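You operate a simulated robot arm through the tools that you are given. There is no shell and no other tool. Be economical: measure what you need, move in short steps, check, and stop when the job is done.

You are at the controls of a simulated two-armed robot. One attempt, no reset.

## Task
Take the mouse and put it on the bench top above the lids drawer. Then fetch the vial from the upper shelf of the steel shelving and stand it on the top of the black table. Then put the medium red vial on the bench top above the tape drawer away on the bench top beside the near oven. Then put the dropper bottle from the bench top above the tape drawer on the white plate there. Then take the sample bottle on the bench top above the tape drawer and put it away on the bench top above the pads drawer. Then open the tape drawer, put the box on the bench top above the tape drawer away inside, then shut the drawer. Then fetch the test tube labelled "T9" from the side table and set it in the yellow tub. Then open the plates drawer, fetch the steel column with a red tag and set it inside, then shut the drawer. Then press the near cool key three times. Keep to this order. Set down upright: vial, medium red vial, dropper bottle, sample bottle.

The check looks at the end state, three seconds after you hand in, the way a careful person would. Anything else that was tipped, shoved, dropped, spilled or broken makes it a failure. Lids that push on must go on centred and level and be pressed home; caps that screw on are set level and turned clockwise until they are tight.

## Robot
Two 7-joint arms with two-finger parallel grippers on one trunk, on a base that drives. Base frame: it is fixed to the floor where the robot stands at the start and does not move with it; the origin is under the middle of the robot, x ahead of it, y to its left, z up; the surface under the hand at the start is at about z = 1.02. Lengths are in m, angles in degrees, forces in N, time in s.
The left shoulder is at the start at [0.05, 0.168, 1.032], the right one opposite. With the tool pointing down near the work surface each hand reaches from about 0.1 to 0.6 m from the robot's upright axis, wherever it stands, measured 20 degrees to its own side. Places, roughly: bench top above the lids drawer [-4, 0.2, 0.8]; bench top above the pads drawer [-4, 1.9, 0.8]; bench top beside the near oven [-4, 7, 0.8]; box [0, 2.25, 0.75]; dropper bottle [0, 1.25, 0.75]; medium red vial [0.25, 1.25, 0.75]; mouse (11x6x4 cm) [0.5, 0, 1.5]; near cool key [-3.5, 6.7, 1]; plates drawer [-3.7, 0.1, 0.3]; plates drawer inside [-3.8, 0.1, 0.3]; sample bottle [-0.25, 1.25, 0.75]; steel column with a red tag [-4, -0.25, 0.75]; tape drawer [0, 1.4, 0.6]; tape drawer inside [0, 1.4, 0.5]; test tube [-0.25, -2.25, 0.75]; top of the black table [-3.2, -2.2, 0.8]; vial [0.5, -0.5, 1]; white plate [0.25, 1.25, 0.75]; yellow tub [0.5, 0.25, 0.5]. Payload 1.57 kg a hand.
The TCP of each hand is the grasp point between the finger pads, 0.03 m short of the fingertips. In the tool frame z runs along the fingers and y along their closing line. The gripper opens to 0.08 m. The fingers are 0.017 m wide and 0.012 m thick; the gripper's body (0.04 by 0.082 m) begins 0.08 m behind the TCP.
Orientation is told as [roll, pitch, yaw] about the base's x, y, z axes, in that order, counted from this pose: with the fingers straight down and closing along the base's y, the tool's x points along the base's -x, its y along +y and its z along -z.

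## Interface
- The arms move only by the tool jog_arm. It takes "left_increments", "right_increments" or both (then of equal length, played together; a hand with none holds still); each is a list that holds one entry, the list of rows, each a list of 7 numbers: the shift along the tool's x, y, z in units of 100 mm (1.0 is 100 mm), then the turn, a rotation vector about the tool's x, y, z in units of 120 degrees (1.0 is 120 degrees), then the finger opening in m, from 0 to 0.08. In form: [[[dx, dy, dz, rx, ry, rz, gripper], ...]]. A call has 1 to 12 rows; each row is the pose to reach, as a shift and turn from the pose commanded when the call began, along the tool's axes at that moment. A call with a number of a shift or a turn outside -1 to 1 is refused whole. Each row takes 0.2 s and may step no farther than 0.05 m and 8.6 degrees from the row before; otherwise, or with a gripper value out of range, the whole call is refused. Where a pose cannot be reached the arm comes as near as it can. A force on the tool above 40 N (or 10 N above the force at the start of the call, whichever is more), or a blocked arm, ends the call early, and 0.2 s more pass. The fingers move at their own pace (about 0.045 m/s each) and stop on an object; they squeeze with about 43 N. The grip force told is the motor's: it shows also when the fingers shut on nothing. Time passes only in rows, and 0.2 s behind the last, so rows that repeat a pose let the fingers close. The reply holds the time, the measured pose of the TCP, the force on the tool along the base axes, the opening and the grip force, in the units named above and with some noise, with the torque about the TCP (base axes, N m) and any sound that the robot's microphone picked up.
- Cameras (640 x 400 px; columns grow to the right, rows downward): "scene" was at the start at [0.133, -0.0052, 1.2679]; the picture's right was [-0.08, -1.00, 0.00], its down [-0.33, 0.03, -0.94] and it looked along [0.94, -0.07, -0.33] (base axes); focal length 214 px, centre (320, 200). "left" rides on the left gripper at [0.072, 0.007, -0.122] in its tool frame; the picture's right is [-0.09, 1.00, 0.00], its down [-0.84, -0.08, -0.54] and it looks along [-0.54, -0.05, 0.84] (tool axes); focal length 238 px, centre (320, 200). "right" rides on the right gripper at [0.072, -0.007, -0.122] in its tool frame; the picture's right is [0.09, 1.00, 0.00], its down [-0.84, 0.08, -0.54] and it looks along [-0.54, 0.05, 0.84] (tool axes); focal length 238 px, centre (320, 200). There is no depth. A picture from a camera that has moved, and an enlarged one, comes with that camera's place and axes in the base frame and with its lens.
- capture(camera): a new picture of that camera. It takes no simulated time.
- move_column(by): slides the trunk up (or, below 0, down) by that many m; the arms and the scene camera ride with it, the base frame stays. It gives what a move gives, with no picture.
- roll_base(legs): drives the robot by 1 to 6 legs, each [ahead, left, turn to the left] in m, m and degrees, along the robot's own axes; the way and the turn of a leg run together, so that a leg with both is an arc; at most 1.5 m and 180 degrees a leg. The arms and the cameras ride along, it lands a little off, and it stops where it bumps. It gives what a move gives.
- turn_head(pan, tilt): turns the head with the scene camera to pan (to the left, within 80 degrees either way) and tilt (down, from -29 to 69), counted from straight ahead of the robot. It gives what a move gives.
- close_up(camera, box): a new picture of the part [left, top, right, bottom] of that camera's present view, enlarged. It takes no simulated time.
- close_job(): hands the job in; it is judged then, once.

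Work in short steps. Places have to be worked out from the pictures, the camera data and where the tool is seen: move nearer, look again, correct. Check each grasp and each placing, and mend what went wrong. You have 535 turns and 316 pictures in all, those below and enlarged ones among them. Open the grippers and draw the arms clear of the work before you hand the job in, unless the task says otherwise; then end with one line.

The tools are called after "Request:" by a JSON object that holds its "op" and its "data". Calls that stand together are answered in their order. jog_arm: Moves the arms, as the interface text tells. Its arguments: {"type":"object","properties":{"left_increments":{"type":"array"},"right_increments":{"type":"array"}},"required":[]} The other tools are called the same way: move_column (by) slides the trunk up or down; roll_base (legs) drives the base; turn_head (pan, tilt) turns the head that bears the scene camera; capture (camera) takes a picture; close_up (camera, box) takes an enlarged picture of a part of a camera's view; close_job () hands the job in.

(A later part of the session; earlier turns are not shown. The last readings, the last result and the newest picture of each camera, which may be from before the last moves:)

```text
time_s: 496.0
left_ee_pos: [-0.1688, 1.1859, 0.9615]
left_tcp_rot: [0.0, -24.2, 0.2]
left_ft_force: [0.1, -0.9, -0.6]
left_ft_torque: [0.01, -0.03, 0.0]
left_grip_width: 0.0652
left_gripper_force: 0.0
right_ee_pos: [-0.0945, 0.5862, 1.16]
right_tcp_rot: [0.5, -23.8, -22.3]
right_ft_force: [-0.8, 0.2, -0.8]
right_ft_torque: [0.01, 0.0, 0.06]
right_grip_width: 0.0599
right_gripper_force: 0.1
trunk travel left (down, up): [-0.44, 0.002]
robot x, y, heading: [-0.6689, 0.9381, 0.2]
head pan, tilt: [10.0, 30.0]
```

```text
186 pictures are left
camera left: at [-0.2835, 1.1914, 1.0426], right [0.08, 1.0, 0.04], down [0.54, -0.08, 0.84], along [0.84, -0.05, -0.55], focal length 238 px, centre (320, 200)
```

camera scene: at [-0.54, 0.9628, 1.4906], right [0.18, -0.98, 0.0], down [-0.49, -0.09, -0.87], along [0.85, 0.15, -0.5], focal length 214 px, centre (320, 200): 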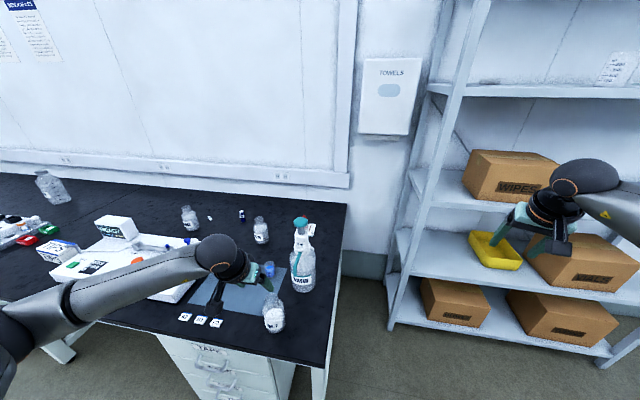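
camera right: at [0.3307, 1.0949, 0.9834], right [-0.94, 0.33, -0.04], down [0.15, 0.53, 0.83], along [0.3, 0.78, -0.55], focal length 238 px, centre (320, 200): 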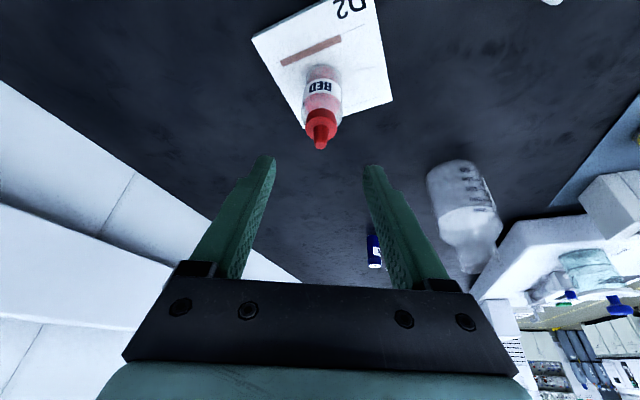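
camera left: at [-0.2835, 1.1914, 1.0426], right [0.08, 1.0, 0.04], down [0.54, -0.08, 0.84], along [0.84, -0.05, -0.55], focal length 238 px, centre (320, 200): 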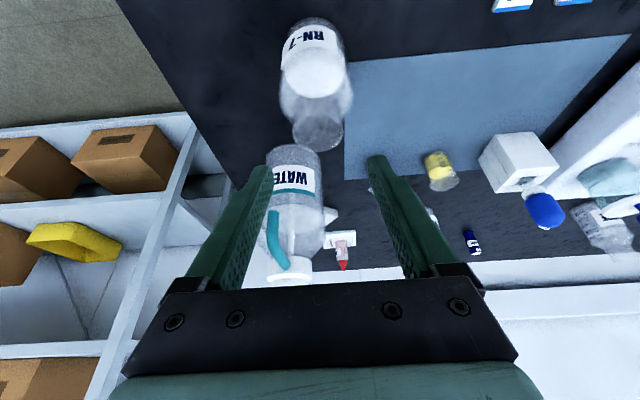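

Aligned. Descend 5.7 cm to the neck and close.

Request:
{"op": "jog_arm", "data": {"left_increments": [[[0.08, 0, 0.18, 0, 0, 0, 0.065], [0.16, 0, 0.36, 0, 0, 0, 0.065], [0.23, 0, 0.52, 0, 0, 0, 0.065], [0.23, 0, 0.52, 0, 0, 0, 0.065]]]}}

Request:
{"op": "capture", "data": {"camera": "left"}}

```text
time_s: 497.0
left_ee_pos: [-0.1676, 1.186, 0.9055]
left_tcp_rot: [0.1, -24.1, 0.1]
left_ft_force: [0.0, 0.8, -0.5]
left_ft_torque: [-0.01, 0.02, 0.03]
left_grip_width: 0.0653
left_gripper_force: 0.1
right_ee_pos: [-0.0931, 0.5868, 1.1603]
right_tcp_rot: [0.4, -23.8, -22.3]
right_ft_force: [0.2, -0.2, -0.3]
right_ft_torque: [0.01, -0.02, 0.03]
right_grip_width: 0.06
right_gripper_force: 0.1
trunk travel left (down, up): [-0.44, 0.002]
robot x, y, heading: [-0.6675, 0.9419, 0.2]
head pan, tilt: [10.0, 30.0]
```

```text
185 pictures are left
camera left: at [-0.2824, 1.1915, 0.9866], right [0.08, 1.0, 0.04], down [0.54, -0.08, 0.84], along [0.84, -0.05, -0.55], focal length 238 px, centre (320, 200)
```

left: 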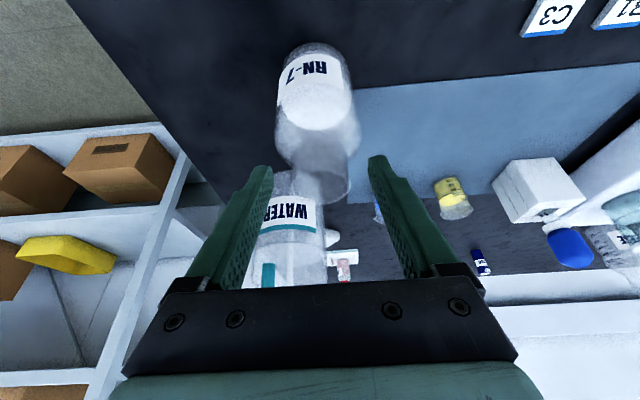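

Lower 6 mm more, then close on the neck.

Request:
{"op": "jog_arm", "data": {"left_increments": [[[0.025, 0, 0.055, 0, 0, 0, 0.065], [0.025, 0, 0.055, 0, 0, 0, 0.055], [0.025, 0, 0.055, 0, 0, 0, 0.045], [0.025, 0, 0.055, 0, 0, 0, 0.03], [0.025, 0, 0.055, 0, 0, 0, 0.02], [0.025, 0, 0.055, 0, 0, 0, 0.02]]]}}

Request:
{"op": "capture", "data": {"camera": "left"}}

```text
time_s: 498.4
left_ee_pos: [-0.1661, 1.184, 0.8999]
left_tcp_rot: [0.0, -24.1, 0.1]
left_ft_force: [-0.6, -1.1, -0.2]
left_ft_torque: [-0.07, -0.05, 0.01]
left_grip_width: 0.0407
left_gripper_force: 38.2
right_ee_pos: [-0.0933, 0.586, 1.1584]
right_tcp_rot: [0.3, -23.9, -22.3]
right_ft_force: [-1.0, 0.1, -0.7]
right_ft_torque: [0.02, -0.01, -0.02]
right_grip_width: 0.06
right_gripper_force: 0.1
trunk travel left (down, up): [-0.44, 0.002]
robot x, y, heading: [-0.672, 0.9443, 0.3]
head pan, tilt: [10.0, 30.0]
```

```text
184 pictures are left
camera left: at [-0.2823, 1.191, 0.9804], right [0.08, 1.0, 0.04], down [0.54, -0.08, 0.84], along [0.84, -0.05, -0.55], focal length 238 px, centre (320, 200)
```

left: 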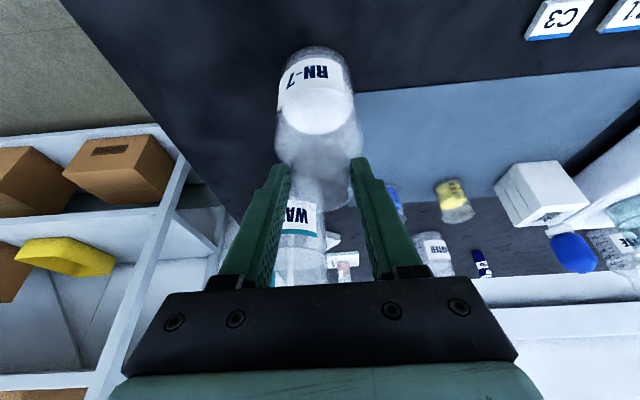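

Gripped at 41 mm on the neck. Lift slowly.

Request:
{"op": "jog_arm", "data": {"left_increments": [[[-0.02, 0, -0.05, 0, 0, 0, 0.02], [-0.08, 0, -0.18, 0, 0, 0, 0.02], [-0.16, 0, -0.36, 0, 0, 0, 0.02], [-0.26, 0, -0.58, 0, 0, 0, 0.02], [-0.34, 0, -0.76, 0, 0, 0, 0.02]]]}}

Request:
{"op": "capture", "data": {"camera": "scene"}}

Request:
{"op": "capture", "data": {"camera": "left"}}

```text
time_s: 499.6
left_ee_pos: [-0.1674, 1.1865, 0.9842]
left_tcp_rot: [0.1, -24.1, 0.1]
left_ft_force: [0.0, 0.5, -3.2]
left_ft_torque: [0.0, 0.06, 0.0]
left_grip_width: 0.0404
left_gripper_force: 43.2
right_ee_pos: [-0.094, 0.5874, 1.1584]
right_tcp_rot: [0.4, -23.8, -22.3]
right_ft_force: [-0.5, 0.7, 1.1]
right_ft_torque: [0.02, 0.05, 0.01]
right_grip_width: 0.0601
right_gripper_force: 0.1
trunk travel left (down, up): [-0.44, 0.002]
robot x, y, heading: [-0.6677, 0.9465, 0.2]
head pan, tilt: [10.0, 30.0]
```

```text
183 pictures are left
camera scene: at [-0.5403, 0.9629, 1.4906], right [0.18, -0.98, 0.0], down [-0.49, -0.09, -0.87], along [0.85, 0.15, -0.5], focal length 214 px, centre (320, 200)
```

scene: 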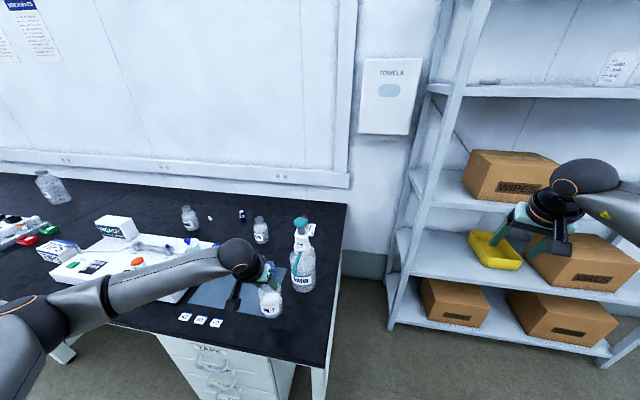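

```text
182 pictures are left
camera left: at [-0.2832, 1.1922, 1.0643], right [0.08, 1.0, 0.04], down [0.54, -0.08, 0.84], along [0.84, -0.05, -0.55], focal length 238 px, centre (320, 200)
```

left: 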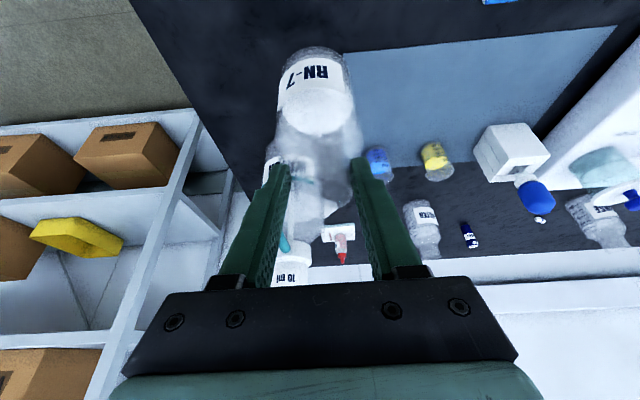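

Lifted cleanly. Back out, turn around toward the pads-drawer bench.

Request:
{"op": "roll_base", "data": {"legs": [[-0.7, 0, 0], [0, 0, 179.8], [0.7, -1.0, 0]]}}

Request:
{"op": "turn_head", "data": {"pan": 0, "tilt": 20}}

Request:
{"op": "capture", "data": {"camera": "scene"}}

```text
time_s: 519.7
left_ee_pos: [-2.5941, 1.6829, 0.9821]
left_tcp_rot: [-0.1, -24.1, -178.3]
left_ft_force: [-0.4, -0.2, -3.9]
left_ft_torque: [0.01, -0.04, -0.02]
left_grip_width: 0.0402
left_gripper_force: 43.2
right_ee_pos: [-2.6845, 2.2803, 1.1588]
right_tcp_rot: [0.4, -23.6, 159.2]
right_ft_force: [-1.1, 0.0, 0.0]
right_ft_torque: [0.02, 0.02, -0.02]
right_grip_width: 0.0602
right_gripper_force: 0.1
trunk travel left (down, up): [-0.44, 0.002]
robot x, y, heading: [-2.097, 1.937, -178.6]
head pan, tilt: [10.0, 30.0]
```

```text
time_s: 520.4
left_ee_pos: [-2.5954, 1.6819, 0.9826]
left_tcp_rot: [0.0, -24.2, -178.4]
left_ft_force: [0.0, -0.5, -3.2]
left_ft_torque: [-0.01, -0.07, 0.04]
left_grip_width: 0.0405
left_gripper_force: 43.4
right_ee_pos: [-2.6853, 2.2802, 1.159]
right_tcp_rot: [0.4, -23.7, 159.2]
right_ft_force: [0.6, -0.6, 0.1]
right_ft_torque: [0.02, -0.02, -0.03]
right_grip_width: 0.0597
right_gripper_force: 0.1
trunk travel left (down, up): [-0.44, 0.002]
robot x, y, heading: [-2.0994, 1.9374, -178.5]
head pan, tilt: [0.0, 20.0]
```

```text
181 pictures are left
camera scene: at [-2.2331, 1.935, 1.5066], right [-0.03, 1.0, 0.0], down [0.34, 0.01, -0.94], along [-0.94, -0.03, -0.34], focal length 214 px, centre (320, 200)
```

scene: 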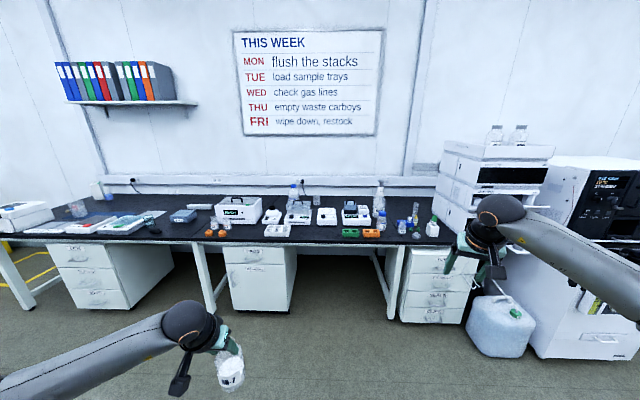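

Request:
{"op": "close_up", "data": {"camera": "scene", "box": [190, 170, 440, 320]}}

```text
2.56 times, centred on (315, 245) of scene
camera zoom: at [-2.2331, 1.935, 1.5066], right [-0.03, 1.0, 0.0], down [0.34, 0.01, -0.94], along [-0.94, -0.03, -0.34], focal length 549 px, centre (333, 85)
```

zoom: 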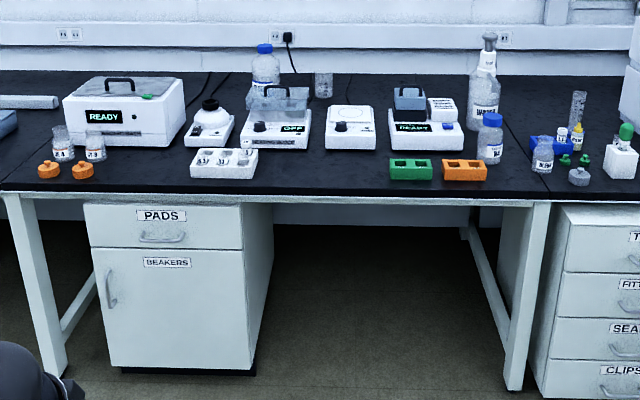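

Free spot on the pads bench at about (−3.60,1.86). Retract the right arm a bit, then drive in.

Request:
{"op": "jog_arm", "data": {"right_increments": [[[0.23, 0, -0.1, 0, 0, 0, 0.06], [0.46, 0, -0.2, 0, 0, 0, 0.06], [0.69, 0, -0.3, 0, 0, 0, 0.06], [0.91, 0, -0.4, 0, 0, 0, 0.06]]]}}

Request:
{"op": "jog_arm", "data": {"right_increments": [[[0.23, 0, -0.1, 0, 0, 0, 0.06], [0.46, 0, -0.2, 0, 0, 0, 0.06], [0.69, 0, -0.3, 0, 0, 0, 0.06], [0.91, 0, -0.4, 0, 0, 0, 0.06]]]}}

Request:
{"op": "roll_base", "data": {"legs": [[0.8, -0.2, -1.4]]}}

Request:
{"op": "turn_head", "data": {"pan": 15, "tilt": 35}}

Request:
{"op": "capture", "data": {"camera": "scene"}}

Request:
{"op": "capture", "data": {"camera": "left"}}

```text
time_s: 521.4
left_ee_pos: [-2.5946, 1.6824, 0.9827]
left_tcp_rot: [-0.1, -24.1, -178.3]
left_ft_force: [-0.1, -0.3, -3.0]
left_ft_torque: [0.0, -0.08, 0.02]
left_grip_width: 0.0404
left_gripper_force: 42.7
right_ee_pos: [-2.5901, 2.2435, 1.1596]
right_tcp_rot: [0.4, -23.8, 159.2]
right_ft_force: [0.4, 0.7, 0.8]
right_ft_torque: [0.0, -0.03, -0.01]
right_grip_width: 0.06
right_gripper_force: 0.1
trunk travel left (down, up): [-0.44, 0.002]
robot x, y, heading: [-2.1009, 1.9408, -178.1]
head pan, tilt: [0.0, 20.0]
```

```text
time_s: 522.4
left_ee_pos: [-2.5941, 1.6827, 0.9817]
left_tcp_rot: [-0.1, -24.0, -178.4]
left_ft_force: [-1.3, 0.3, -2.7]
left_ft_torque: [0.03, -0.07, -0.03]
left_grip_width: 0.0404
left_gripper_force: 43.2
right_ee_pos: [-2.4979, 2.2096, 1.158]
right_tcp_rot: [0.5, -23.8, 159.2]
right_ft_force: [0.6, 0.2, 0.0]
right_ft_torque: [0.0, -0.02, -0.04]
right_grip_width: 0.06
right_gripper_force: 0.0
trunk travel left (down, up): [-0.44, 0.002]
robot x, y, heading: [-2.0995, 1.9345, -178.3]
head pan, tilt: [0.0, 20.0]
```

```text
time_s: 526.8
left_ee_pos: [-3.4036, 1.8876, 0.9822]
left_tcp_rot: [0.0, -24.1, 179.9]
left_ft_force: [0.1, 0.5, -2.3]
left_ft_torque: [0.02, -0.1, -0.04]
left_grip_width: 0.0406
left_gripper_force: 43.3
right_ee_pos: [-3.2913, 2.4114, 1.159]
right_tcp_rot: [0.4, -23.7, 157.4]
right_ft_force: [-0.3, -0.4, -0.3]
right_ft_torque: [0.03, 0.02, 0.02]
right_grip_width: 0.06
right_gripper_force: 0.1
trunk travel left (down, up): [-0.44, 0.002]
robot x, y, heading: [-2.8986, 2.127, 179.8]
head pan, tilt: [0.0, 20.0]
```

```text
time_s: 527.6
left_ee_pos: [-3.4025, 1.8876, 0.982]
left_tcp_rot: [0.0, -24.1, 179.9]
left_ft_force: [0.5, -0.1, -2.2]
left_ft_torque: [-0.03, -0.07, 0.0]
left_grip_width: 0.0404
left_gripper_force: 42.5
right_ee_pos: [-3.2902, 2.4118, 1.1583]
right_tcp_rot: [0.5, -23.8, 157.3]
right_ft_force: [-0.3, 0.1, 0.2]
right_ft_torque: [0.03, -0.05, -0.01]
right_grip_width: 0.06
right_gripper_force: 0.0
trunk travel left (down, up): [-0.44, 0.002]
robot x, y, heading: [-2.9037, 2.1268, 180.0]
head pan, tilt: [15.0, 35.0]
```

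```text
179 pictures are left
camera scene: at [-3.0255, 2.1064, 1.4829], right [-0.26, 0.97, 0.0], down [0.55, 0.15, -0.82], along [-0.79, -0.21, -0.57], focal length 214 px, centre (320, 200)
```

scene: 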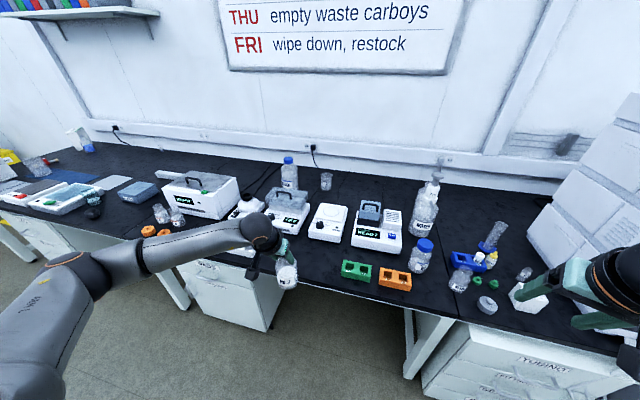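

```text
178 pictures are left
camera left: at [-3.2876, 1.881, 1.0639], right [-0.09, -1.0, 0.04], down [-0.54, 0.08, 0.84], along [-0.84, 0.05, -0.55], focal length 238 px, centre (320, 200)
```

left: 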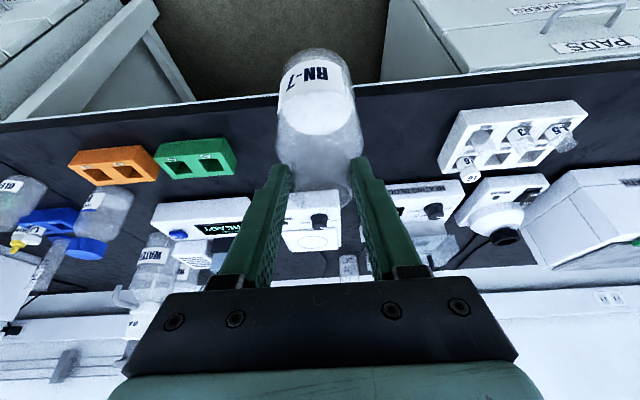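

Drive in to (−3.60,1.87).

Request:
{"op": "roll_base", "data": {"legs": [[0.195, 0.017, 0]]}}

Request:
{"op": "move_column", "data": {"by": -0.065}}

Request:
{"op": "capture", "data": {"camera": "left"}}

Request:
{"op": "capture", "data": {"camera": "scene"}}

```text
time_s: 529.2
left_ee_pos: [-3.5998, 1.8723, 0.9833]
left_tcp_rot: [0.0, -24.1, 179.9]
left_ft_force: [-0.1, -0.1, -3.7]
left_ft_torque: [-0.01, -0.05, 0.01]
left_grip_width: 0.0402
left_gripper_force: 42.7
right_ee_pos: [-3.4883, 2.3944, 1.1578]
right_tcp_rot: [0.4, -23.7, 157.3]
right_ft_force: [-0.4, -0.5, 0.1]
right_ft_torque: [-0.04, 0.01, -0.03]
right_grip_width: 0.06
right_gripper_force: 0.1
trunk travel left (down, up): [-0.44, 0.002]
robot x, y, heading: [-3.0962, 2.1104, 180.0]
head pan, tilt: [15.0, 35.0]
```

```text
time_s: 530.2
left_ee_pos: [-3.6, 1.8713, 0.9173]
left_tcp_rot: [-0.1, -24.1, 179.9]
left_ft_force: [-0.1, -0.3, -3.5]
left_ft_torque: [-0.01, -0.06, -0.01]
left_grip_width: 0.0404
left_gripper_force: 43.2
right_ee_pos: [-3.4865, 2.3943, 1.0938]
right_tcp_rot: [0.4, -23.8, 157.4]
right_ft_force: [0.3, -0.3, -0.4]
right_ft_torque: [0.03, 0.01, 0.0]
right_grip_width: 0.0601
right_gripper_force: 0.1
trunk travel left (down, up): [-0.375, 0.067]
robot x, y, heading: [-3.0973, 2.1104, 180.1]
head pan, tilt: [15.0, 35.0]
```

```text
177 pictures are left
camera left: at [-3.4842, 1.8643, 0.999], right [-0.09, -1.0, 0.04], down [-0.54, 0.08, 0.84], along [-0.84, 0.05, -0.55], focal length 238 px, centre (320, 200)
```

left: 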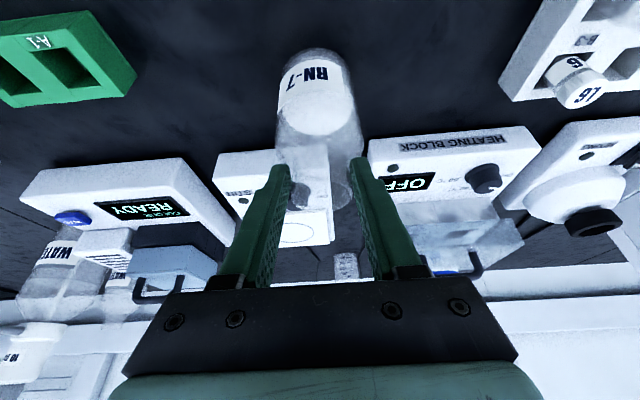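

```text
176 pictures are left
camera scene: at [-3.2219, 2.0896, 1.4179], right [-0.26, 0.97, 0.0], down [0.55, 0.15, -0.82], along [-0.79, -0.21, -0.57], focal length 214 px, centre (320, 200)
```

scene: 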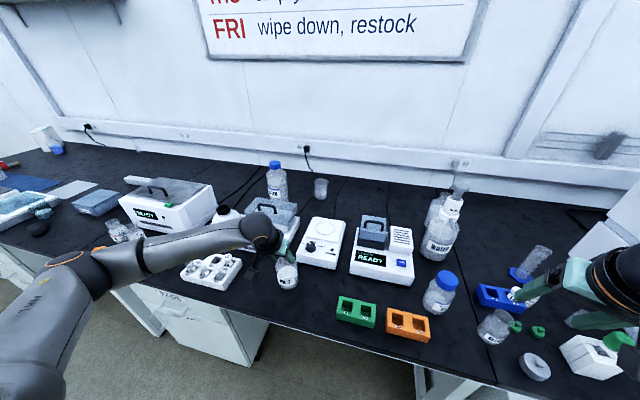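

Bottle bottom ~1.7 cm above the bench. Lower in steps.

Request:
{"op": "move_column", "data": {"by": -0.012}}

Request:
{"op": "move_column", "data": {"by": -0.005}}

```text
time_s: 530.8
left_ee_pos: [-3.5994, 1.8711, 0.9053]
left_tcp_rot: [0.0, -24.1, 179.9]
left_ft_force: [0.2, -0.5, -2.3]
left_ft_torque: [0.01, -0.04, 0.0]
left_grip_width: 0.0404
left_gripper_force: 43.1
right_ee_pos: [-3.4863, 2.395, 1.082]
right_tcp_rot: [0.4, -23.8, 157.4]
right_ft_force: [0.2, -1.1, 0.2]
right_ft_torque: [-0.01, -0.02, 0.0]
right_grip_width: 0.0598
right_gripper_force: 0.0
trunk travel left (down, up): [-0.363, 0.079]
robot x, y, heading: [-3.0997, 2.1117, 180.0]
head pan, tilt: [15.0, 35.0]
```

```text
time_s: 531.3
left_ee_pos: [-3.6, 1.8716, 0.9006]
left_tcp_rot: [0.0, -24.1, 179.9]
left_ft_force: [0.3, -0.4, -3.4]
left_ft_torque: [-0.03, -0.04, -0.01]
left_grip_width: 0.0405
left_gripper_force: 43.3
right_ee_pos: [-3.4867, 2.3948, 1.077]
right_tcp_rot: [0.3, -23.8, 157.4]
right_ft_force: [-0.5, 0.9, -0.8]
right_ft_torque: [0.01, 0.02, -0.03]
right_grip_width: 0.06
right_gripper_force: 0.0
trunk travel left (down, up): [-0.358, 0.084]
robot x, y, heading: [-3.0948, 2.1101, 179.9]
head pan, tilt: [15.0, 35.0]
```

Request:
{"op": "move_column", "data": {"by": -0.003}}

Request:
{"op": "move_column", "data": {"by": -0.003}}

```text
time_s: 531.9
left_ee_pos: [-3.5991, 1.8717, 0.8992]
left_tcp_rot: [0.1, -24.1, 179.8]
left_ft_force: [0.9, -1.3, 5.5]
left_ft_torque: [-0.03, -0.47, -0.02]
left_grip_width: 0.0402
left_gripper_force: 42.9
right_ee_pos: [-3.4861, 2.3959, 1.0746]
right_tcp_rot: [0.3, -23.8, 157.5]
right_ft_force: [0.6, -0.4, -0.5]
right_ft_torque: [0.03, -0.03, 0.02]
right_grip_width: 0.06
right_gripper_force: 0.0
trunk travel left (down, up): [-0.355, 0.087]
robot x, y, heading: [-3.0967, 2.1132, 180.3]
head pan, tilt: [15.0, 35.0]
```

```text
time_s: 532.4
left_ee_pos: [-3.5998, 1.8713, 0.8984]
left_tcp_rot: [0.0, -24.6, 179.9]
left_ft_force: [4.3, -3.4, 21.1]
left_ft_torque: [-0.08, -0.39, 0.03]
left_grip_width: 0.0407
left_gripper_force: 43.3
right_ee_pos: [-3.4848, 2.3958, 1.0708]
right_tcp_rot: [0.6, -24.0, 157.5]
right_ft_force: [0.4, 0.2, -0.2]
right_ft_torque: [0.04, -0.01, 0.03]
right_grip_width: 0.0601
right_gripper_force: 0.1
trunk travel left (down, up): [-0.352, 0.09]
robot x, y, heading: [-3.0991, 2.1103, 179.8]
head pan, tilt: [15.0, 35.0]
```

Down. Ease 3 mm, open, and rise.

Request:
{"op": "move_column", "data": {"by": 0.003}}

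Request:
{"op": "jog_arm", "data": {"left_increments": [[[0, 0, 0, 0, 0, 0, 0.045], [0, 0, 0, 0, 0, 0, 0.055], [0, 0, 0, 0, 0, 0, 0.065], [0, 0, 0, 0, 0, 0, 0.065]]]}}

Request:
{"op": "move_column", "data": {"by": 0.085}}

Request:
{"op": "capture", "data": {"camera": "left"}}

```text
time_s: 532.9
left_ee_pos: [-3.6013, 1.872, 0.8987]
left_tcp_rot: [-0.1, -24.4, 179.9]
left_ft_force: [-4.7, -1.4, 13.4]
left_ft_torque: [-0.04, 1.4, 0.08]
left_grip_width: 0.0403
left_gripper_force: 43.2
right_ee_pos: [-3.486, 2.3958, 1.0741]
right_tcp_rot: [0.3, -23.8, 157.4]
right_ft_force: [0.8, 0.4, 0.7]
right_ft_torque: [0.02, -0.03, 0.0]
right_grip_width: 0.0597
right_gripper_force: 0.0
trunk travel left (down, up): [-0.355, 0.087]
robot x, y, heading: [-3.0956, 2.1101, 179.7]
head pan, tilt: [15.0, 35.0]
```

```text
time_s: 533.9
left_ee_pos: [-3.6, 1.8714, 0.8975]
left_tcp_rot: [0.0, -24.0, 179.9]
left_ft_force: [0.4, -0.2, -0.1]
left_ft_torque: [0.04, -0.03, 0.05]
left_grip_width: 0.065
left_gripper_force: 0.1
right_ee_pos: [-3.4874, 2.394, 1.0733]
right_tcp_rot: [0.3, -23.8, 157.4]
right_ft_force: [0.2, 0.6, 0.4]
right_ft_torque: [-0.02, -0.01, 0.01]
right_grip_width: 0.06
right_gripper_force: 0.0
trunk travel left (down, up): [-0.355, 0.087]
robot x, y, heading: [-3.0963, 2.1093, 179.7]
head pan, tilt: [15.0, 35.0]
```

```text
time_s: 535.1
left_ee_pos: [-3.6008, 1.8717, 0.983]
left_tcp_rot: [-0.1, -24.0, 179.9]
left_ft_force: [0.5, -0.4, 0.0]
left_ft_torque: [0.0, -0.01, 0.01]
left_grip_width: 0.0651
left_gripper_force: 0.0
right_ee_pos: [-3.4873, 2.3948, 1.1583]
right_tcp_rot: [0.4, -23.8, 157.4]
right_ft_force: [0.0, 0.0, -0.7]
right_ft_torque: [-0.04, -0.02, 0.01]
right_grip_width: 0.0602
right_gripper_force: 0.0
trunk travel left (down, up): [-0.44, 0.002]
robot x, y, heading: [-3.0971, 2.1068, 179.8]
head pan, tilt: [15.0, 35.0]
```

```text
175 pictures are left
camera left: at [-3.4843, 1.8644, 1.064], right [-0.09, -1.0, 0.04], down [-0.54, 0.08, 0.84], along [-0.84, 0.05, -0.55], focal length 238 px, centre (320, 200)
```

left: 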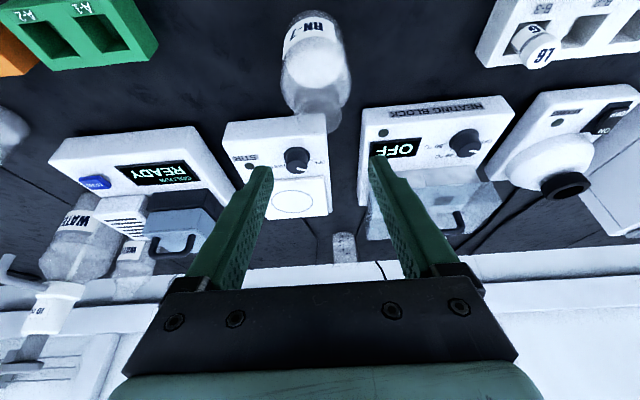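

Sample bottle stands. Go back to the tape bench for the drawer.

Request:
{"op": "roll_base", "data": {"legs": [[-0.9, 0, 0], [0, 0, 180], [0.7, 0.3, 0]]}}

Request:
{"op": "move_column", "data": {"by": -0.3}}

Request:
{"op": "turn_head", "data": {"pan": 0, "tilt": 20}}

Request:
{"op": "capture", "data": {"camera": "scene"}}

```text
time_s: 551.0
left_ee_pos: [-1.0999, 2.7693, 0.9831]
left_tcp_rot: [0.0, -24.2, 6.1]
left_ft_force: [-0.1, 0.0, -0.8]
left_ft_torque: [-0.02, -0.03, 0.02]
left_grip_width: 0.0651
left_gripper_force: 0.1
right_ee_pos: [-1.1557, 2.2359, 1.1574]
right_tcp_rot: [0.4, -23.8, -16.4]
right_ft_force: [-1.3, 0.3, -0.2]
right_ft_torque: [0.01, 0.0, 0.04]
right_grip_width: 0.0603
right_gripper_force: 0.1
trunk travel left (down, up): [-0.44, 0.002]
robot x, y, heading: [-1.5754, 2.4782, 5.7]
head pan, tilt: [15.0, 35.0]
```

```text
time_s: 554.0
left_ee_pos: [-1.1012, 2.7701, 0.683]
left_tcp_rot: [-0.1, -24.1, 6.1]
left_ft_force: [-0.5, 0.4, -0.3]
left_ft_torque: [-0.01, 0.01, -0.04]
left_grip_width: 0.065
left_gripper_force: 0.1
right_ee_pos: [-1.1553, 2.2366, 0.8589]
right_tcp_rot: [0.5, -23.8, -16.4]
right_ft_force: [0.4, 0.7, 0.0]
right_ft_torque: [0.02, 0.0, 0.02]
right_grip_width: 0.0601
right_gripper_force: 0.0
trunk travel left (down, up): [-0.14, 0.302]
robot x, y, heading: [-1.5796, 2.4763, 6.4]
head pan, tilt: [15.0, 35.0]
```

```text
time_s: 554.7
left_ee_pos: [-1.1009, 2.769, 0.6829]
left_tcp_rot: [0.0, -24.1, 6.1]
left_ft_force: [0.4, -0.3, -1.0]
left_ft_torque: [0.03, 0.01, -0.04]
left_grip_width: 0.065
left_gripper_force: 0.1
right_ee_pos: [-1.1564, 2.2365, 0.8583]
right_tcp_rot: [0.4, -23.8, -16.4]
right_ft_force: [0.7, -0.4, -0.5]
right_ft_torque: [-0.02, 0.02, 0.0]
right_grip_width: 0.0599
right_gripper_force: 0.0
trunk travel left (down, up): [-0.14, 0.302]
robot x, y, heading: [-1.574, 2.4764, 6.1]
head pan, tilt: [0.0, 20.0]
```

```text
174 pictures are left
camera scene: at [-1.4419, 2.4934, 1.2066], right [0.11, -0.99, 0.0], down [-0.34, -0.04, -0.94], along [0.93, 0.1, -0.34], focal length 214 px, centre (320, 200)
```

scene: 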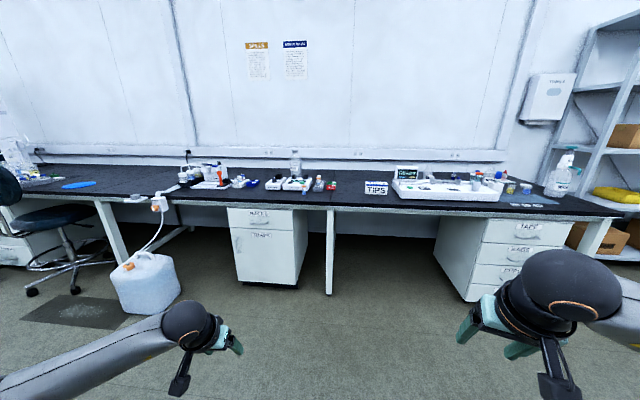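

Move right about 1 m and square up to the drawers.

Request:
{"op": "roll_base", "data": {"legs": [[0, 0, -6], [0.1, -0.95, 0]]}}

Request:
{"op": "turn_head", "data": {"pan": 0, "tilt": 30}}

Request:
{"op": "capture", "data": {"camera": "scene"}}

```text
time_s: 563.9
left_ee_pos: [-0.9639, 1.7853, 0.6829]
left_tcp_rot: [0.0, -24.1, 1.4]
left_ft_force: [0.3, -0.5, -0.2]
left_ft_torque: [0.04, -0.05, 0.0]
left_grip_width: 0.0649
left_gripper_force: 0.1
right_ee_pos: [-1.0629, 1.2571, 0.858]
right_tcp_rot: [0.4, -23.8, -21.1]
right_ft_force: [-0.4, 0.8, -0.1]
right_ft_torque: [-0.03, 0.01, 0.01]
right_grip_width: 0.0601
right_gripper_force: 0.1
trunk travel left (down, up): [-0.14, 0.302]
robot x, y, heading: [-1.4605, 1.5314, 1.7]
head pan, tilt: [0.0, 20.0]
```

```text
time_s: 564.6
left_ee_pos: [-0.9647, 1.7845, 0.683]
left_tcp_rot: [-0.1, -24.1, 1.5]
left_ft_force: [-0.2, 0.8, -0.7]
left_ft_torque: [-0.02, 0.02, 0.0]
left_grip_width: 0.0651
left_gripper_force: 0.2
right_ee_pos: [-1.064, 1.2588, 0.8586]
right_tcp_rot: [0.4, -23.7, -21.1]
right_ft_force: [0.7, 0.5, 0.0]
right_ft_torque: [-0.06, 0.01, -0.03]
right_grip_width: 0.0601
right_gripper_force: 0.0
trunk travel left (down, up): [-0.14, 0.302]
robot x, y, heading: [-1.463, 1.5304, 1.7]
head pan, tilt: [0.0, 30.0]
```

```text
173 pictures are left
camera scene: at [-1.3299, 1.5381, 1.1907], right [0.02, -1.0, 0.0], down [-0.5, -0.01, -0.87], along [0.87, 0.02, -0.5], focal length 214 px, centre (320, 200)
```

scene: 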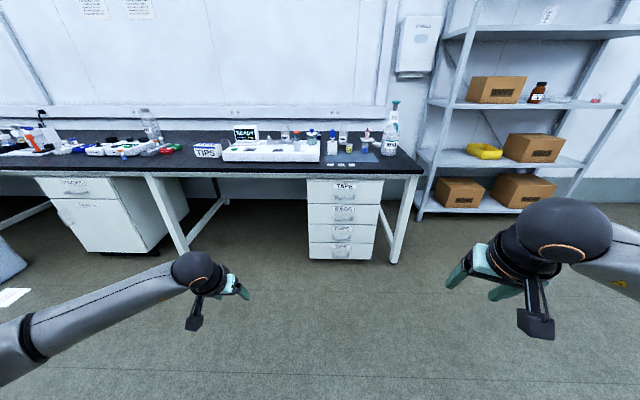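

Request:
{"op": "close_up", "data": {"camera": "scene", "box": [290, 160, 410, 240]}}

Request:
{"op": "close_up", "data": {"camera": "scene", "box": [160, 120, 280, 180]}}

```text
5.00 times, centred on (350, 200) of scene
camera zoom: at [-1.3299, 1.5381, 1.1907], right [0.02, -1.0, 0.0], down [-0.5, -0.01, -0.87], along [0.87, 0.02, -0.5], focal length 1072 px, centre (170, 200)
```

zoom: 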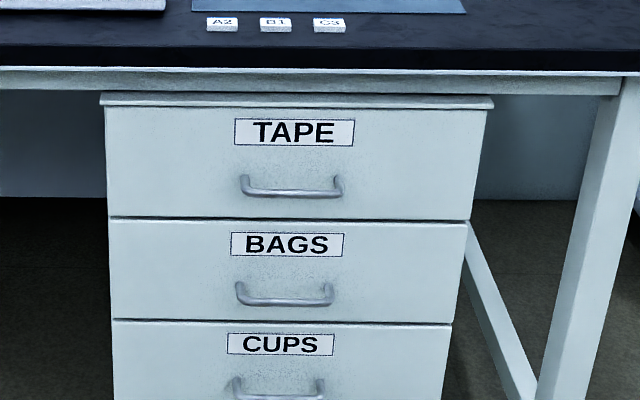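

```text
5.33 times, centred on (220, 150) of scene
camera zoom: at [-1.3299, 1.5381, 1.1907], right [0.02, -1.0, 0.0], down [-0.5, -0.01, -0.87], along [0.87, 0.02, -0.5], focal length 1144 px, centre (853, 467)
```

zoom: 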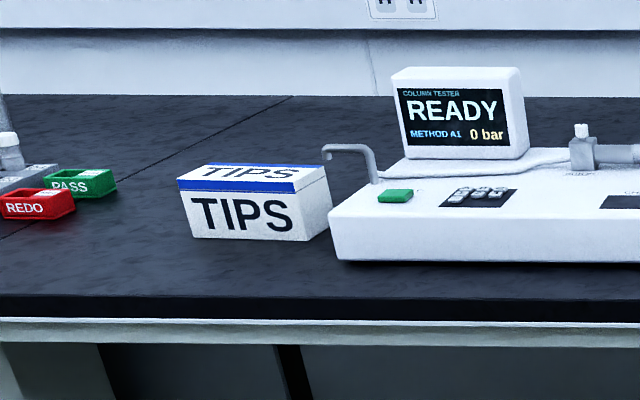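

TAPE handle: bar ~11 cm wide centred at y≈1.423, z≈0.575, x≈−0.24. I set the right hand horizontal, closing vertically: first yaw straight and forward.

Request:
{"op": "jog_arm", "data": {"right_increments": [[[-0.23, 0, 0.1, -0.02, 0, -0.045, 0.07], [-0.46, 0, 0.2, -0.04, 0, -0.09, 0.07], [-0.69, 0, 0.3, -0.06, 0, -0.13, 0.07], [-0.91, 0, 0.4, -0.071, 0, -0.16, 0.07]]]}}

Request:
{"op": "jog_arm", "data": {"right_increments": [[[-0.1, 0, 0.04, 0, -0.07, 0, 0.07], [-0.2, 0, 0.08, 0, -0.14, 0, 0.07], [-0.3, 0, 0.12, 0, -0.21, 0, 0.07], [-0.4, 0, 0.16, 0, -0.28, 0, 0.07], [-0.5, 0, 0.2, 0, -0.35, 0, 0.07], [-0.6, 0, 0.24, 0, -0.42, 0, 0.07], [-0.7, 0, 0.28, 0, -0.49, 0, 0.07], [-0.7, 0, 0.28, 0, -0.55, 0, 0.07]]]}}

Request:
{"op": "jog_arm", "data": {"right_increments": [[[0, 0, 0, 0, 0, 0.07, 0.07], [0, 0, 0, 0, 0, 0.14, 0.07], [0, 0, 0, 0, 0, 0.21, 0.07], [0, 0, 0, 0, 0, 0.28, 0.07], [0, 0, 0, 0, 0, 0.35, 0.07], [0, 0, 0, 0, 0, 0.42, 0.07], [0, 0, 0, 0, 0, 0.49, 0.07], [0, 0, 0, 0, 0, 0.56, 0.07], [0, 0, 0, 0, 0, 0.63, 0.07], [0, 0, 0, 0, 0, 0.7, 0.07], [0, 0, 0, 0, 0, 0.75, 0.07]]]}}

Request:
{"op": "capture", "data": {"camera": "scene"}}

```text
time_s: 565.6
left_ee_pos: [-0.9647, 1.7843, 0.6829]
left_tcp_rot: [0.1, -24.1, 1.3]
left_ft_force: [-0.2, 0.0, -0.8]
left_ft_torque: [0.0, 0.01, 0.03]
left_grip_width: 0.0653
left_gripper_force: 0.2
right_ee_pos: [-0.9707, 1.2239, 0.8592]
right_tcp_rot: [0.3, -23.9, 0.1]
right_ft_force: [1.1, 0.1, -1.1]
right_ft_torque: [0.03, 0.01, 0.0]
right_grip_width: 0.0699
right_gripper_force: 0.1
trunk travel left (down, up): [-0.14, 0.302]
robot x, y, heading: [-1.4623, 1.5353, 1.3]
head pan, tilt: [0.0, 30.0]
```

```text
time_s: 567.4
left_ee_pos: [-0.9634, 1.7845, 0.6823]
left_tcp_rot: [0.0, -24.1, 1.4]
left_ft_force: [0.2, -0.1, -0.5]
left_ft_torque: [0.07, -0.01, 0.0]
left_grip_width: 0.0649
left_gripper_force: 0.1
right_ee_pos: [-0.9041, 1.2434, 0.8659]
right_tcp_rot: [-0.2, -73.6, 2.6]
right_ft_force: [0.1, 0.2, -0.1]
right_ft_torque: [-0.03, 0.03, 0.03]
right_grip_width: 0.07
right_gripper_force: 0.1
right hand out of reach, approached as far as the arm can: row 6, 7, 8
trunk travel left (down, up): [-0.14, 0.302]
robot x, y, heading: [-1.4612, 1.5363, 1.4]
head pan, tilt: [0.0, 30.0]
```

```text
time_s: 569.8
left_ee_pos: [-0.9638, 1.7839, 0.6836]
left_tcp_rot: [0.0, -24.2, 1.4]
left_ft_force: [-0.8, 0.1, 0.4]
left_ft_torque: [-0.04, -0.01, -0.04]
left_grip_width: 0.0651
left_gripper_force: 0.0
right_ee_pos: [-0.9025, 1.24, 0.8662]
right_tcp_rot: [73.5, 0.1, -87.7]
right_ft_force: [-0.1, 0.7, 0.4]
right_ft_torque: [0.02, 0.0, -0.03]
right_grip_width: 0.07
right_gripper_force: 0.1
trunk travel left (down, up): [-0.14, 0.302]
robot x, y, heading: [-1.4588, 1.5328, 1.6]
head pan, tilt: [0.0, 30.0]
```

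```text
170 pictures are left
camera scene: at [-1.3299, 1.5381, 1.1907], right [0.02, -1.0, 0.0], down [-0.5, -0.01, -0.87], along [0.87, 0.02, -0.5], focal length 214 px, centre (320, 200)
```

scene: 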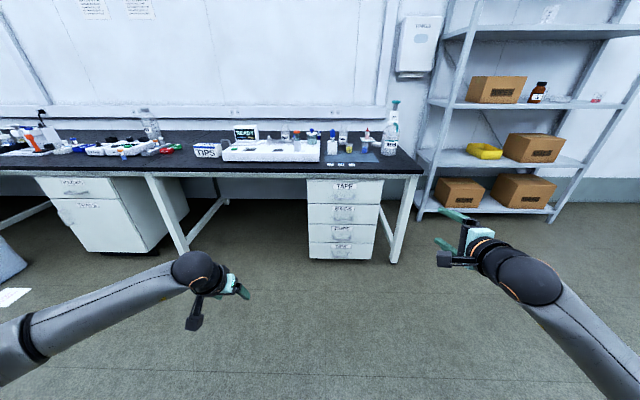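

Good pose. Lower, and drive toward the handle, stopping short.

Request:
{"op": "move_column", "data": {"by": -0.135}}

Request:
{"op": "jog_arm", "data": {"right_increments": [[[0, -0.25, 0.07, 0, 0, 0, 0.07], [0, -0.5, 0.14, 0, 0, 0, 0.07], [0, -0.75, 0.21, 0, 0, 0, 0.07], [0, -0.96, 0.28, 0, 0, 0, 0.07]]]}}

Request:
{"op": "jog_arm", "data": {"right_increments": [[[0, -0.25, 0.07, 0, 0, 0, 0.07], [0, -0.5, 0.14, 0, 0, 0, 0.07]]]}}

Request:
{"op": "roll_base", "data": {"legs": [[0, 0.17, -1.5], [0.5, 0, 0]]}}

Request:
{"op": "capture", "data": {"camera": "right"}}

Request:
{"op": "capture", "data": {"camera": "scene"}}

```text
time_s: 571.5
left_ee_pos: [-0.9653, 1.7847, 0.5477]
left_tcp_rot: [0.0, -24.2, 1.5]
left_ft_force: [0.3, -0.1, -0.2]
left_ft_torque: [0.02, -0.05, -0.05]
left_grip_width: 0.065
left_gripper_force: 0.0
right_ee_pos: [-0.9032, 1.2391, 0.7323]
right_tcp_rot: [73.4, -0.2, -87.7]
right_ft_force: [0.2, -0.8, 0.1]
right_ft_torque: [0.0, 0.02, 0.01]
right_grip_width: 0.07
right_gripper_force: 0.1
trunk travel left (down, up): [-0.005, 0.437]
robot x, y, heading: [-1.4609, 1.5319, 1.1]
head pan, tilt: [0.0, 30.0]
```

```text
time_s: 572.5
left_ee_pos: [-0.9643, 1.785, 0.5475]
left_tcp_rot: [0.1, -24.2, 1.3]
left_ft_force: [0.0, 0.3, 0.0]
left_ft_torque: [-0.01, 0.0, -0.03]
left_grip_width: 0.065
left_gripper_force: 0.1
right_ee_pos: [-0.904, 1.2407, 0.6322]
right_tcp_rot: [73.5, 0.0, -87.6]
right_ft_force: [0.0, 0.5, 0.0]
right_ft_torque: [-0.07, -0.04, -0.03]
right_grip_width: 0.07
right_gripper_force: 0.1
trunk travel left (down, up): [-0.005, 0.437]
robot x, y, heading: [-1.4574, 1.5308, 1.4]
head pan, tilt: [0.0, 30.0]
```

```text
time_s: 573.1
left_ee_pos: [-0.9648, 1.7859, 0.5479]
left_tcp_rot: [0.0, -24.0, 1.4]
left_ft_force: [-0.6, -1.4, -0.8]
left_ft_torque: [0.0, 0.03, 0.0]
left_grip_width: 0.065
left_gripper_force: 0.0
right_ee_pos: [-0.9049, 1.2414, 0.5798]
right_tcp_rot: [73.5, 0.0, -87.7]
right_ft_force: [0.8, -0.3, -0.5]
right_ft_torque: [-0.01, 0.0, -0.03]
right_grip_width: 0.0702
right_gripper_force: 0.0
trunk travel left (down, up): [-0.005, 0.437]
robot x, y, heading: [-1.4613, 1.5333, 1.3]
head pan, tilt: [0.0, 30.0]
```

```text
time_s: 577.8
left_ee_pos: [-0.4544, 1.9449, 0.5469]
left_tcp_rot: [0.1, -24.1, 0.3]
left_ft_force: [0.8, -0.7, -0.2]
left_ft_torque: [0.02, 0.01, 0.03]
left_grip_width: 0.0651
left_gripper_force: 0.0
right_ee_pos: [-0.4076, 1.3989, 0.5794]
right_tcp_rot: [73.5, -0.2, -88.9]
right_ft_force: [-0.3, -0.1, -0.4]
right_ft_torque: [-0.01, 0.04, -0.01]
right_grip_width: 0.0697
right_gripper_force: 0.0
trunk travel left (down, up): [-0.005, 0.437]
robot x, y, heading: [-0.9585, 1.7039, 0.1]
head pan, tilt: [0.0, 30.0]
```

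```text
169 pictures are left
camera right: at [-0.5282, 1.4698, 0.6083], right [0.28, 0.1, 0.95], down [-0.48, -0.85, 0.23], along [0.83, -0.52, -0.19], focal length 238 px, centre (320, 200)
```

right: 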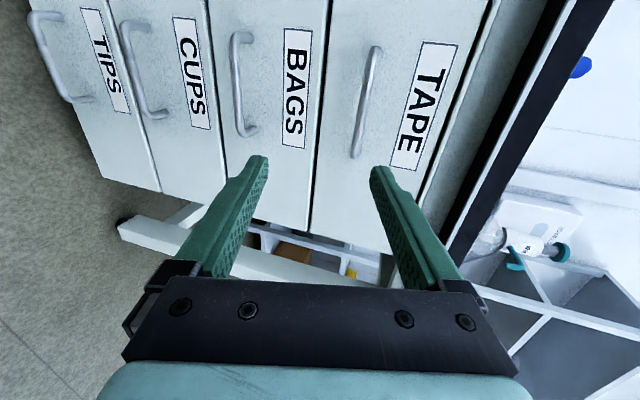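

```text
168 pictures are left
camera scene: at [-0.8263, 1.7054, 1.0556], right [0.0, -1.0, 0.0], down [-0.5, 0.0, -0.87], along [0.87, 0.0, -0.5], focal length 214 px, centre (320, 200)
```

scene: 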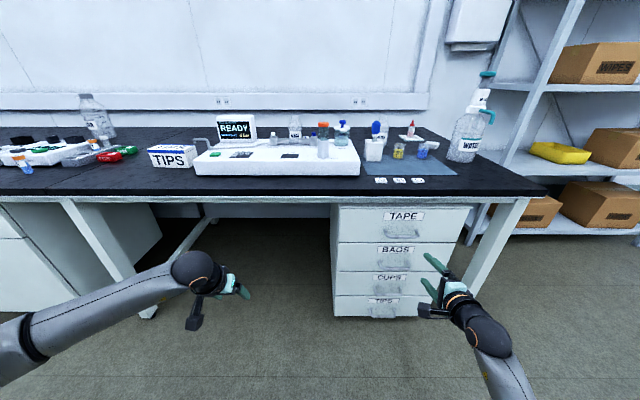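

Handle mid at (−0.24,1.422,0.581). Drive in 15.5 cm and check.

Request:
{"op": "roll_base", "data": {"legs": [[0.15, 0.022, 0]]}}

Request:
{"op": "capture", "data": {"camera": "right"}}

```text
time_s: 579.2
left_ee_pos: [-0.3063, 1.9659, 0.5474]
left_tcp_rot: [0.1, -24.1, 0.2]
left_ft_force: [0.0, 0.0, 0.1]
left_ft_torque: [-0.01, 0.03, -0.02]
left_grip_width: 0.0647
left_gripper_force: 0.1
right_ee_pos: [-0.2597, 1.4215, 0.5797]
right_tcp_rot: [73.5, -0.1, -89.0]
right_ft_force: [-6.0, 0.6, -0.5]
right_ft_torque: [-0.02, -0.18, -0.04]
right_grip_width: 0.0679
right_gripper_force: 0.1
trunk travel left (down, up): [-0.005, 0.437]
robot x, y, heading: [-0.8094, 1.7239, 0.3]
head pan, tilt: [0.0, 30.0]
stopped in leg 1: the force on the tool passed its limit at 58 N (the readings are from after the stop); the commanded pose is now the measured one
```

```text
167 pictures are left
camera right: at [-0.3814, 1.492, 0.6084], right [0.28, 0.1, 0.95], down [-0.48, -0.85, 0.23], along [0.83, -0.52, -0.19], focal length 238 px, centre (320, 200)
```

right: 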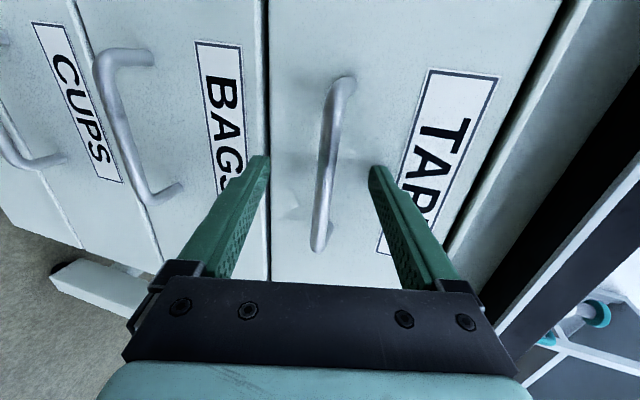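

Fingertips touched the drawer face, so the bar (≈x −0.26) is between the pads. Back off 4 mm and close.

Request:
{"op": "jog_arm", "data": {"right_increments": [[[0, 0, -0.05, 0, 0, 0, 0.068], [0, 0, -0.05, 0, 0, 0, 0.05], [0, 0, -0.05, 0, 0, 0, 0.03], [0, 0, -0.05, 0, 0, 0, 0.01], [0, 0, -0.05, 0, 0, 0, 0.0], [0, 0, -0.05, 0, 0, 0, 0.0], [0, 0, -0.05, 0, 0, 0, 0.0]]]}}

Request:
{"op": "capture", "data": {"camera": "right"}}

```text
time_s: 580.8
left_ee_pos: [-0.3071, 1.9663, 0.5482]
left_tcp_rot: [0.0, -24.0, 0.3]
left_ft_force: [-0.8, -0.3, 0.5]
left_ft_torque: [-0.02, -0.02, -0.03]
left_grip_width: 0.0649
left_gripper_force: 0.1
right_ee_pos: [-0.2643, 1.421, 0.5847]
right_tcp_rot: [73.8, 0.1, -88.8]
right_ft_force: [0.6, -0.9, 5.2]
right_ft_torque: [0.23, -0.08, -0.02]
right_grip_width: 0.0108
right_gripper_force: 28.9
trunk travel left (down, up): [-0.005, 0.437]
robot x, y, heading: [-0.8091, 1.7241, 0.1]
head pan, tilt: [0.0, 30.0]
```

```text
166 pictures are left
camera right: at [-0.3853, 1.4925, 0.6115], right [0.28, 0.1, 0.96], down [-0.48, -0.85, 0.23], along [0.83, -0.52, -0.19], focal length 238 px, centre (320, 200)
```

right: 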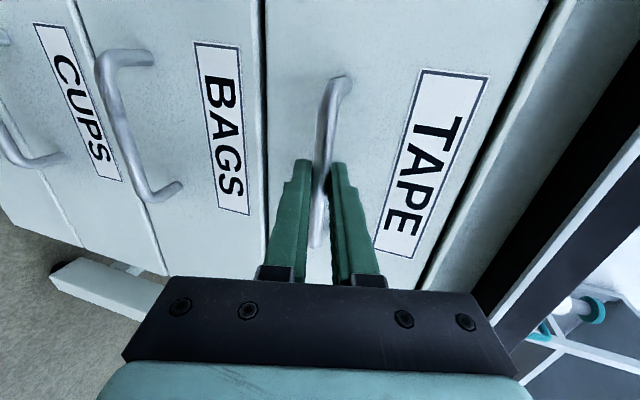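

Handle gripped (11 mm). Pull back with the base.

Request:
{"op": "roll_base", "data": {"legs": [[-0.15, 0, 0]]}}

Request:
{"op": "roll_base", "data": {"legs": [[-0.15, 0, 0]]}}

Request:
{"op": "capture", "data": {"camera": "scene"}}

```text
time_s: 582.2
left_ee_pos: [-0.4559, 1.968, 0.548]
left_tcp_rot: [0.0, -24.0, 0.3]
left_ft_force: [0.4, 0.7, -0.5]
left_ft_torque: [0.05, -0.02, -0.05]
left_grip_width: 0.0648
left_gripper_force: 0.0
right_ee_pos: [-0.4142, 1.4216, 0.5825]
right_tcp_rot: [73.8, -0.1, -88.8]
right_ft_force: [0.2, -7.2, 8.5]
right_ft_torque: [0.19, -0.06, -0.36]
right_grip_width: 0.0108
right_gripper_force: 28.8
trunk travel left (down, up): [-0.005, 0.437]
robot x, y, heading: [-0.9577, 1.7213, 0.0]
head pan, tilt: [0.0, 30.0]
```

```text
time_s: 583.6
left_ee_pos: [-0.6033, 1.9666, 0.547]
left_tcp_rot: [0.1, -24.2, 0.3]
left_ft_force: [-0.2, -0.6, -0.5]
left_ft_torque: [0.02, 0.0, 0.02]
left_grip_width: 0.065
left_gripper_force: 0.0
right_ee_pos: [-0.5596, 1.4214, 0.5826]
right_tcp_rot: [73.7, -0.1, -88.7]
right_ft_force: [-0.8, -1.7, 2.4]
right_ft_torque: [0.25, 0.01, -0.17]
right_grip_width: 0.0106
right_gripper_force: 28.3
trunk travel left (down, up): [-0.005, 0.437]
robot x, y, heading: [-1.102, 1.723, 0.6]
head pan, tilt: [0.0, 30.0]
```

```text
165 pictures are left
camera scene: at [-0.9734, 1.7265, 1.0557], right [0.01, -1.0, 0.0], down [-0.5, 0.0, -0.87], along [0.87, 0.01, -0.5], focal length 214 px, centre (320, 200)
```

scene: 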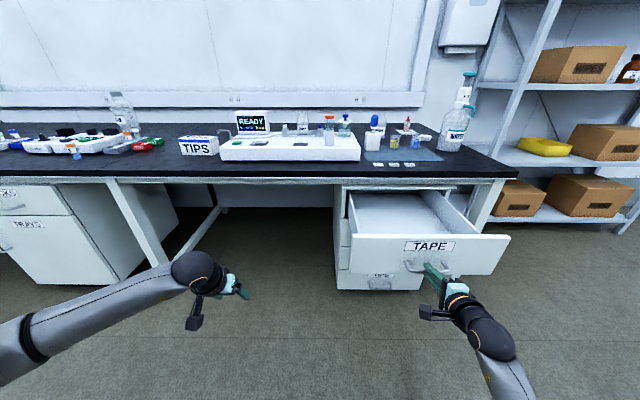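

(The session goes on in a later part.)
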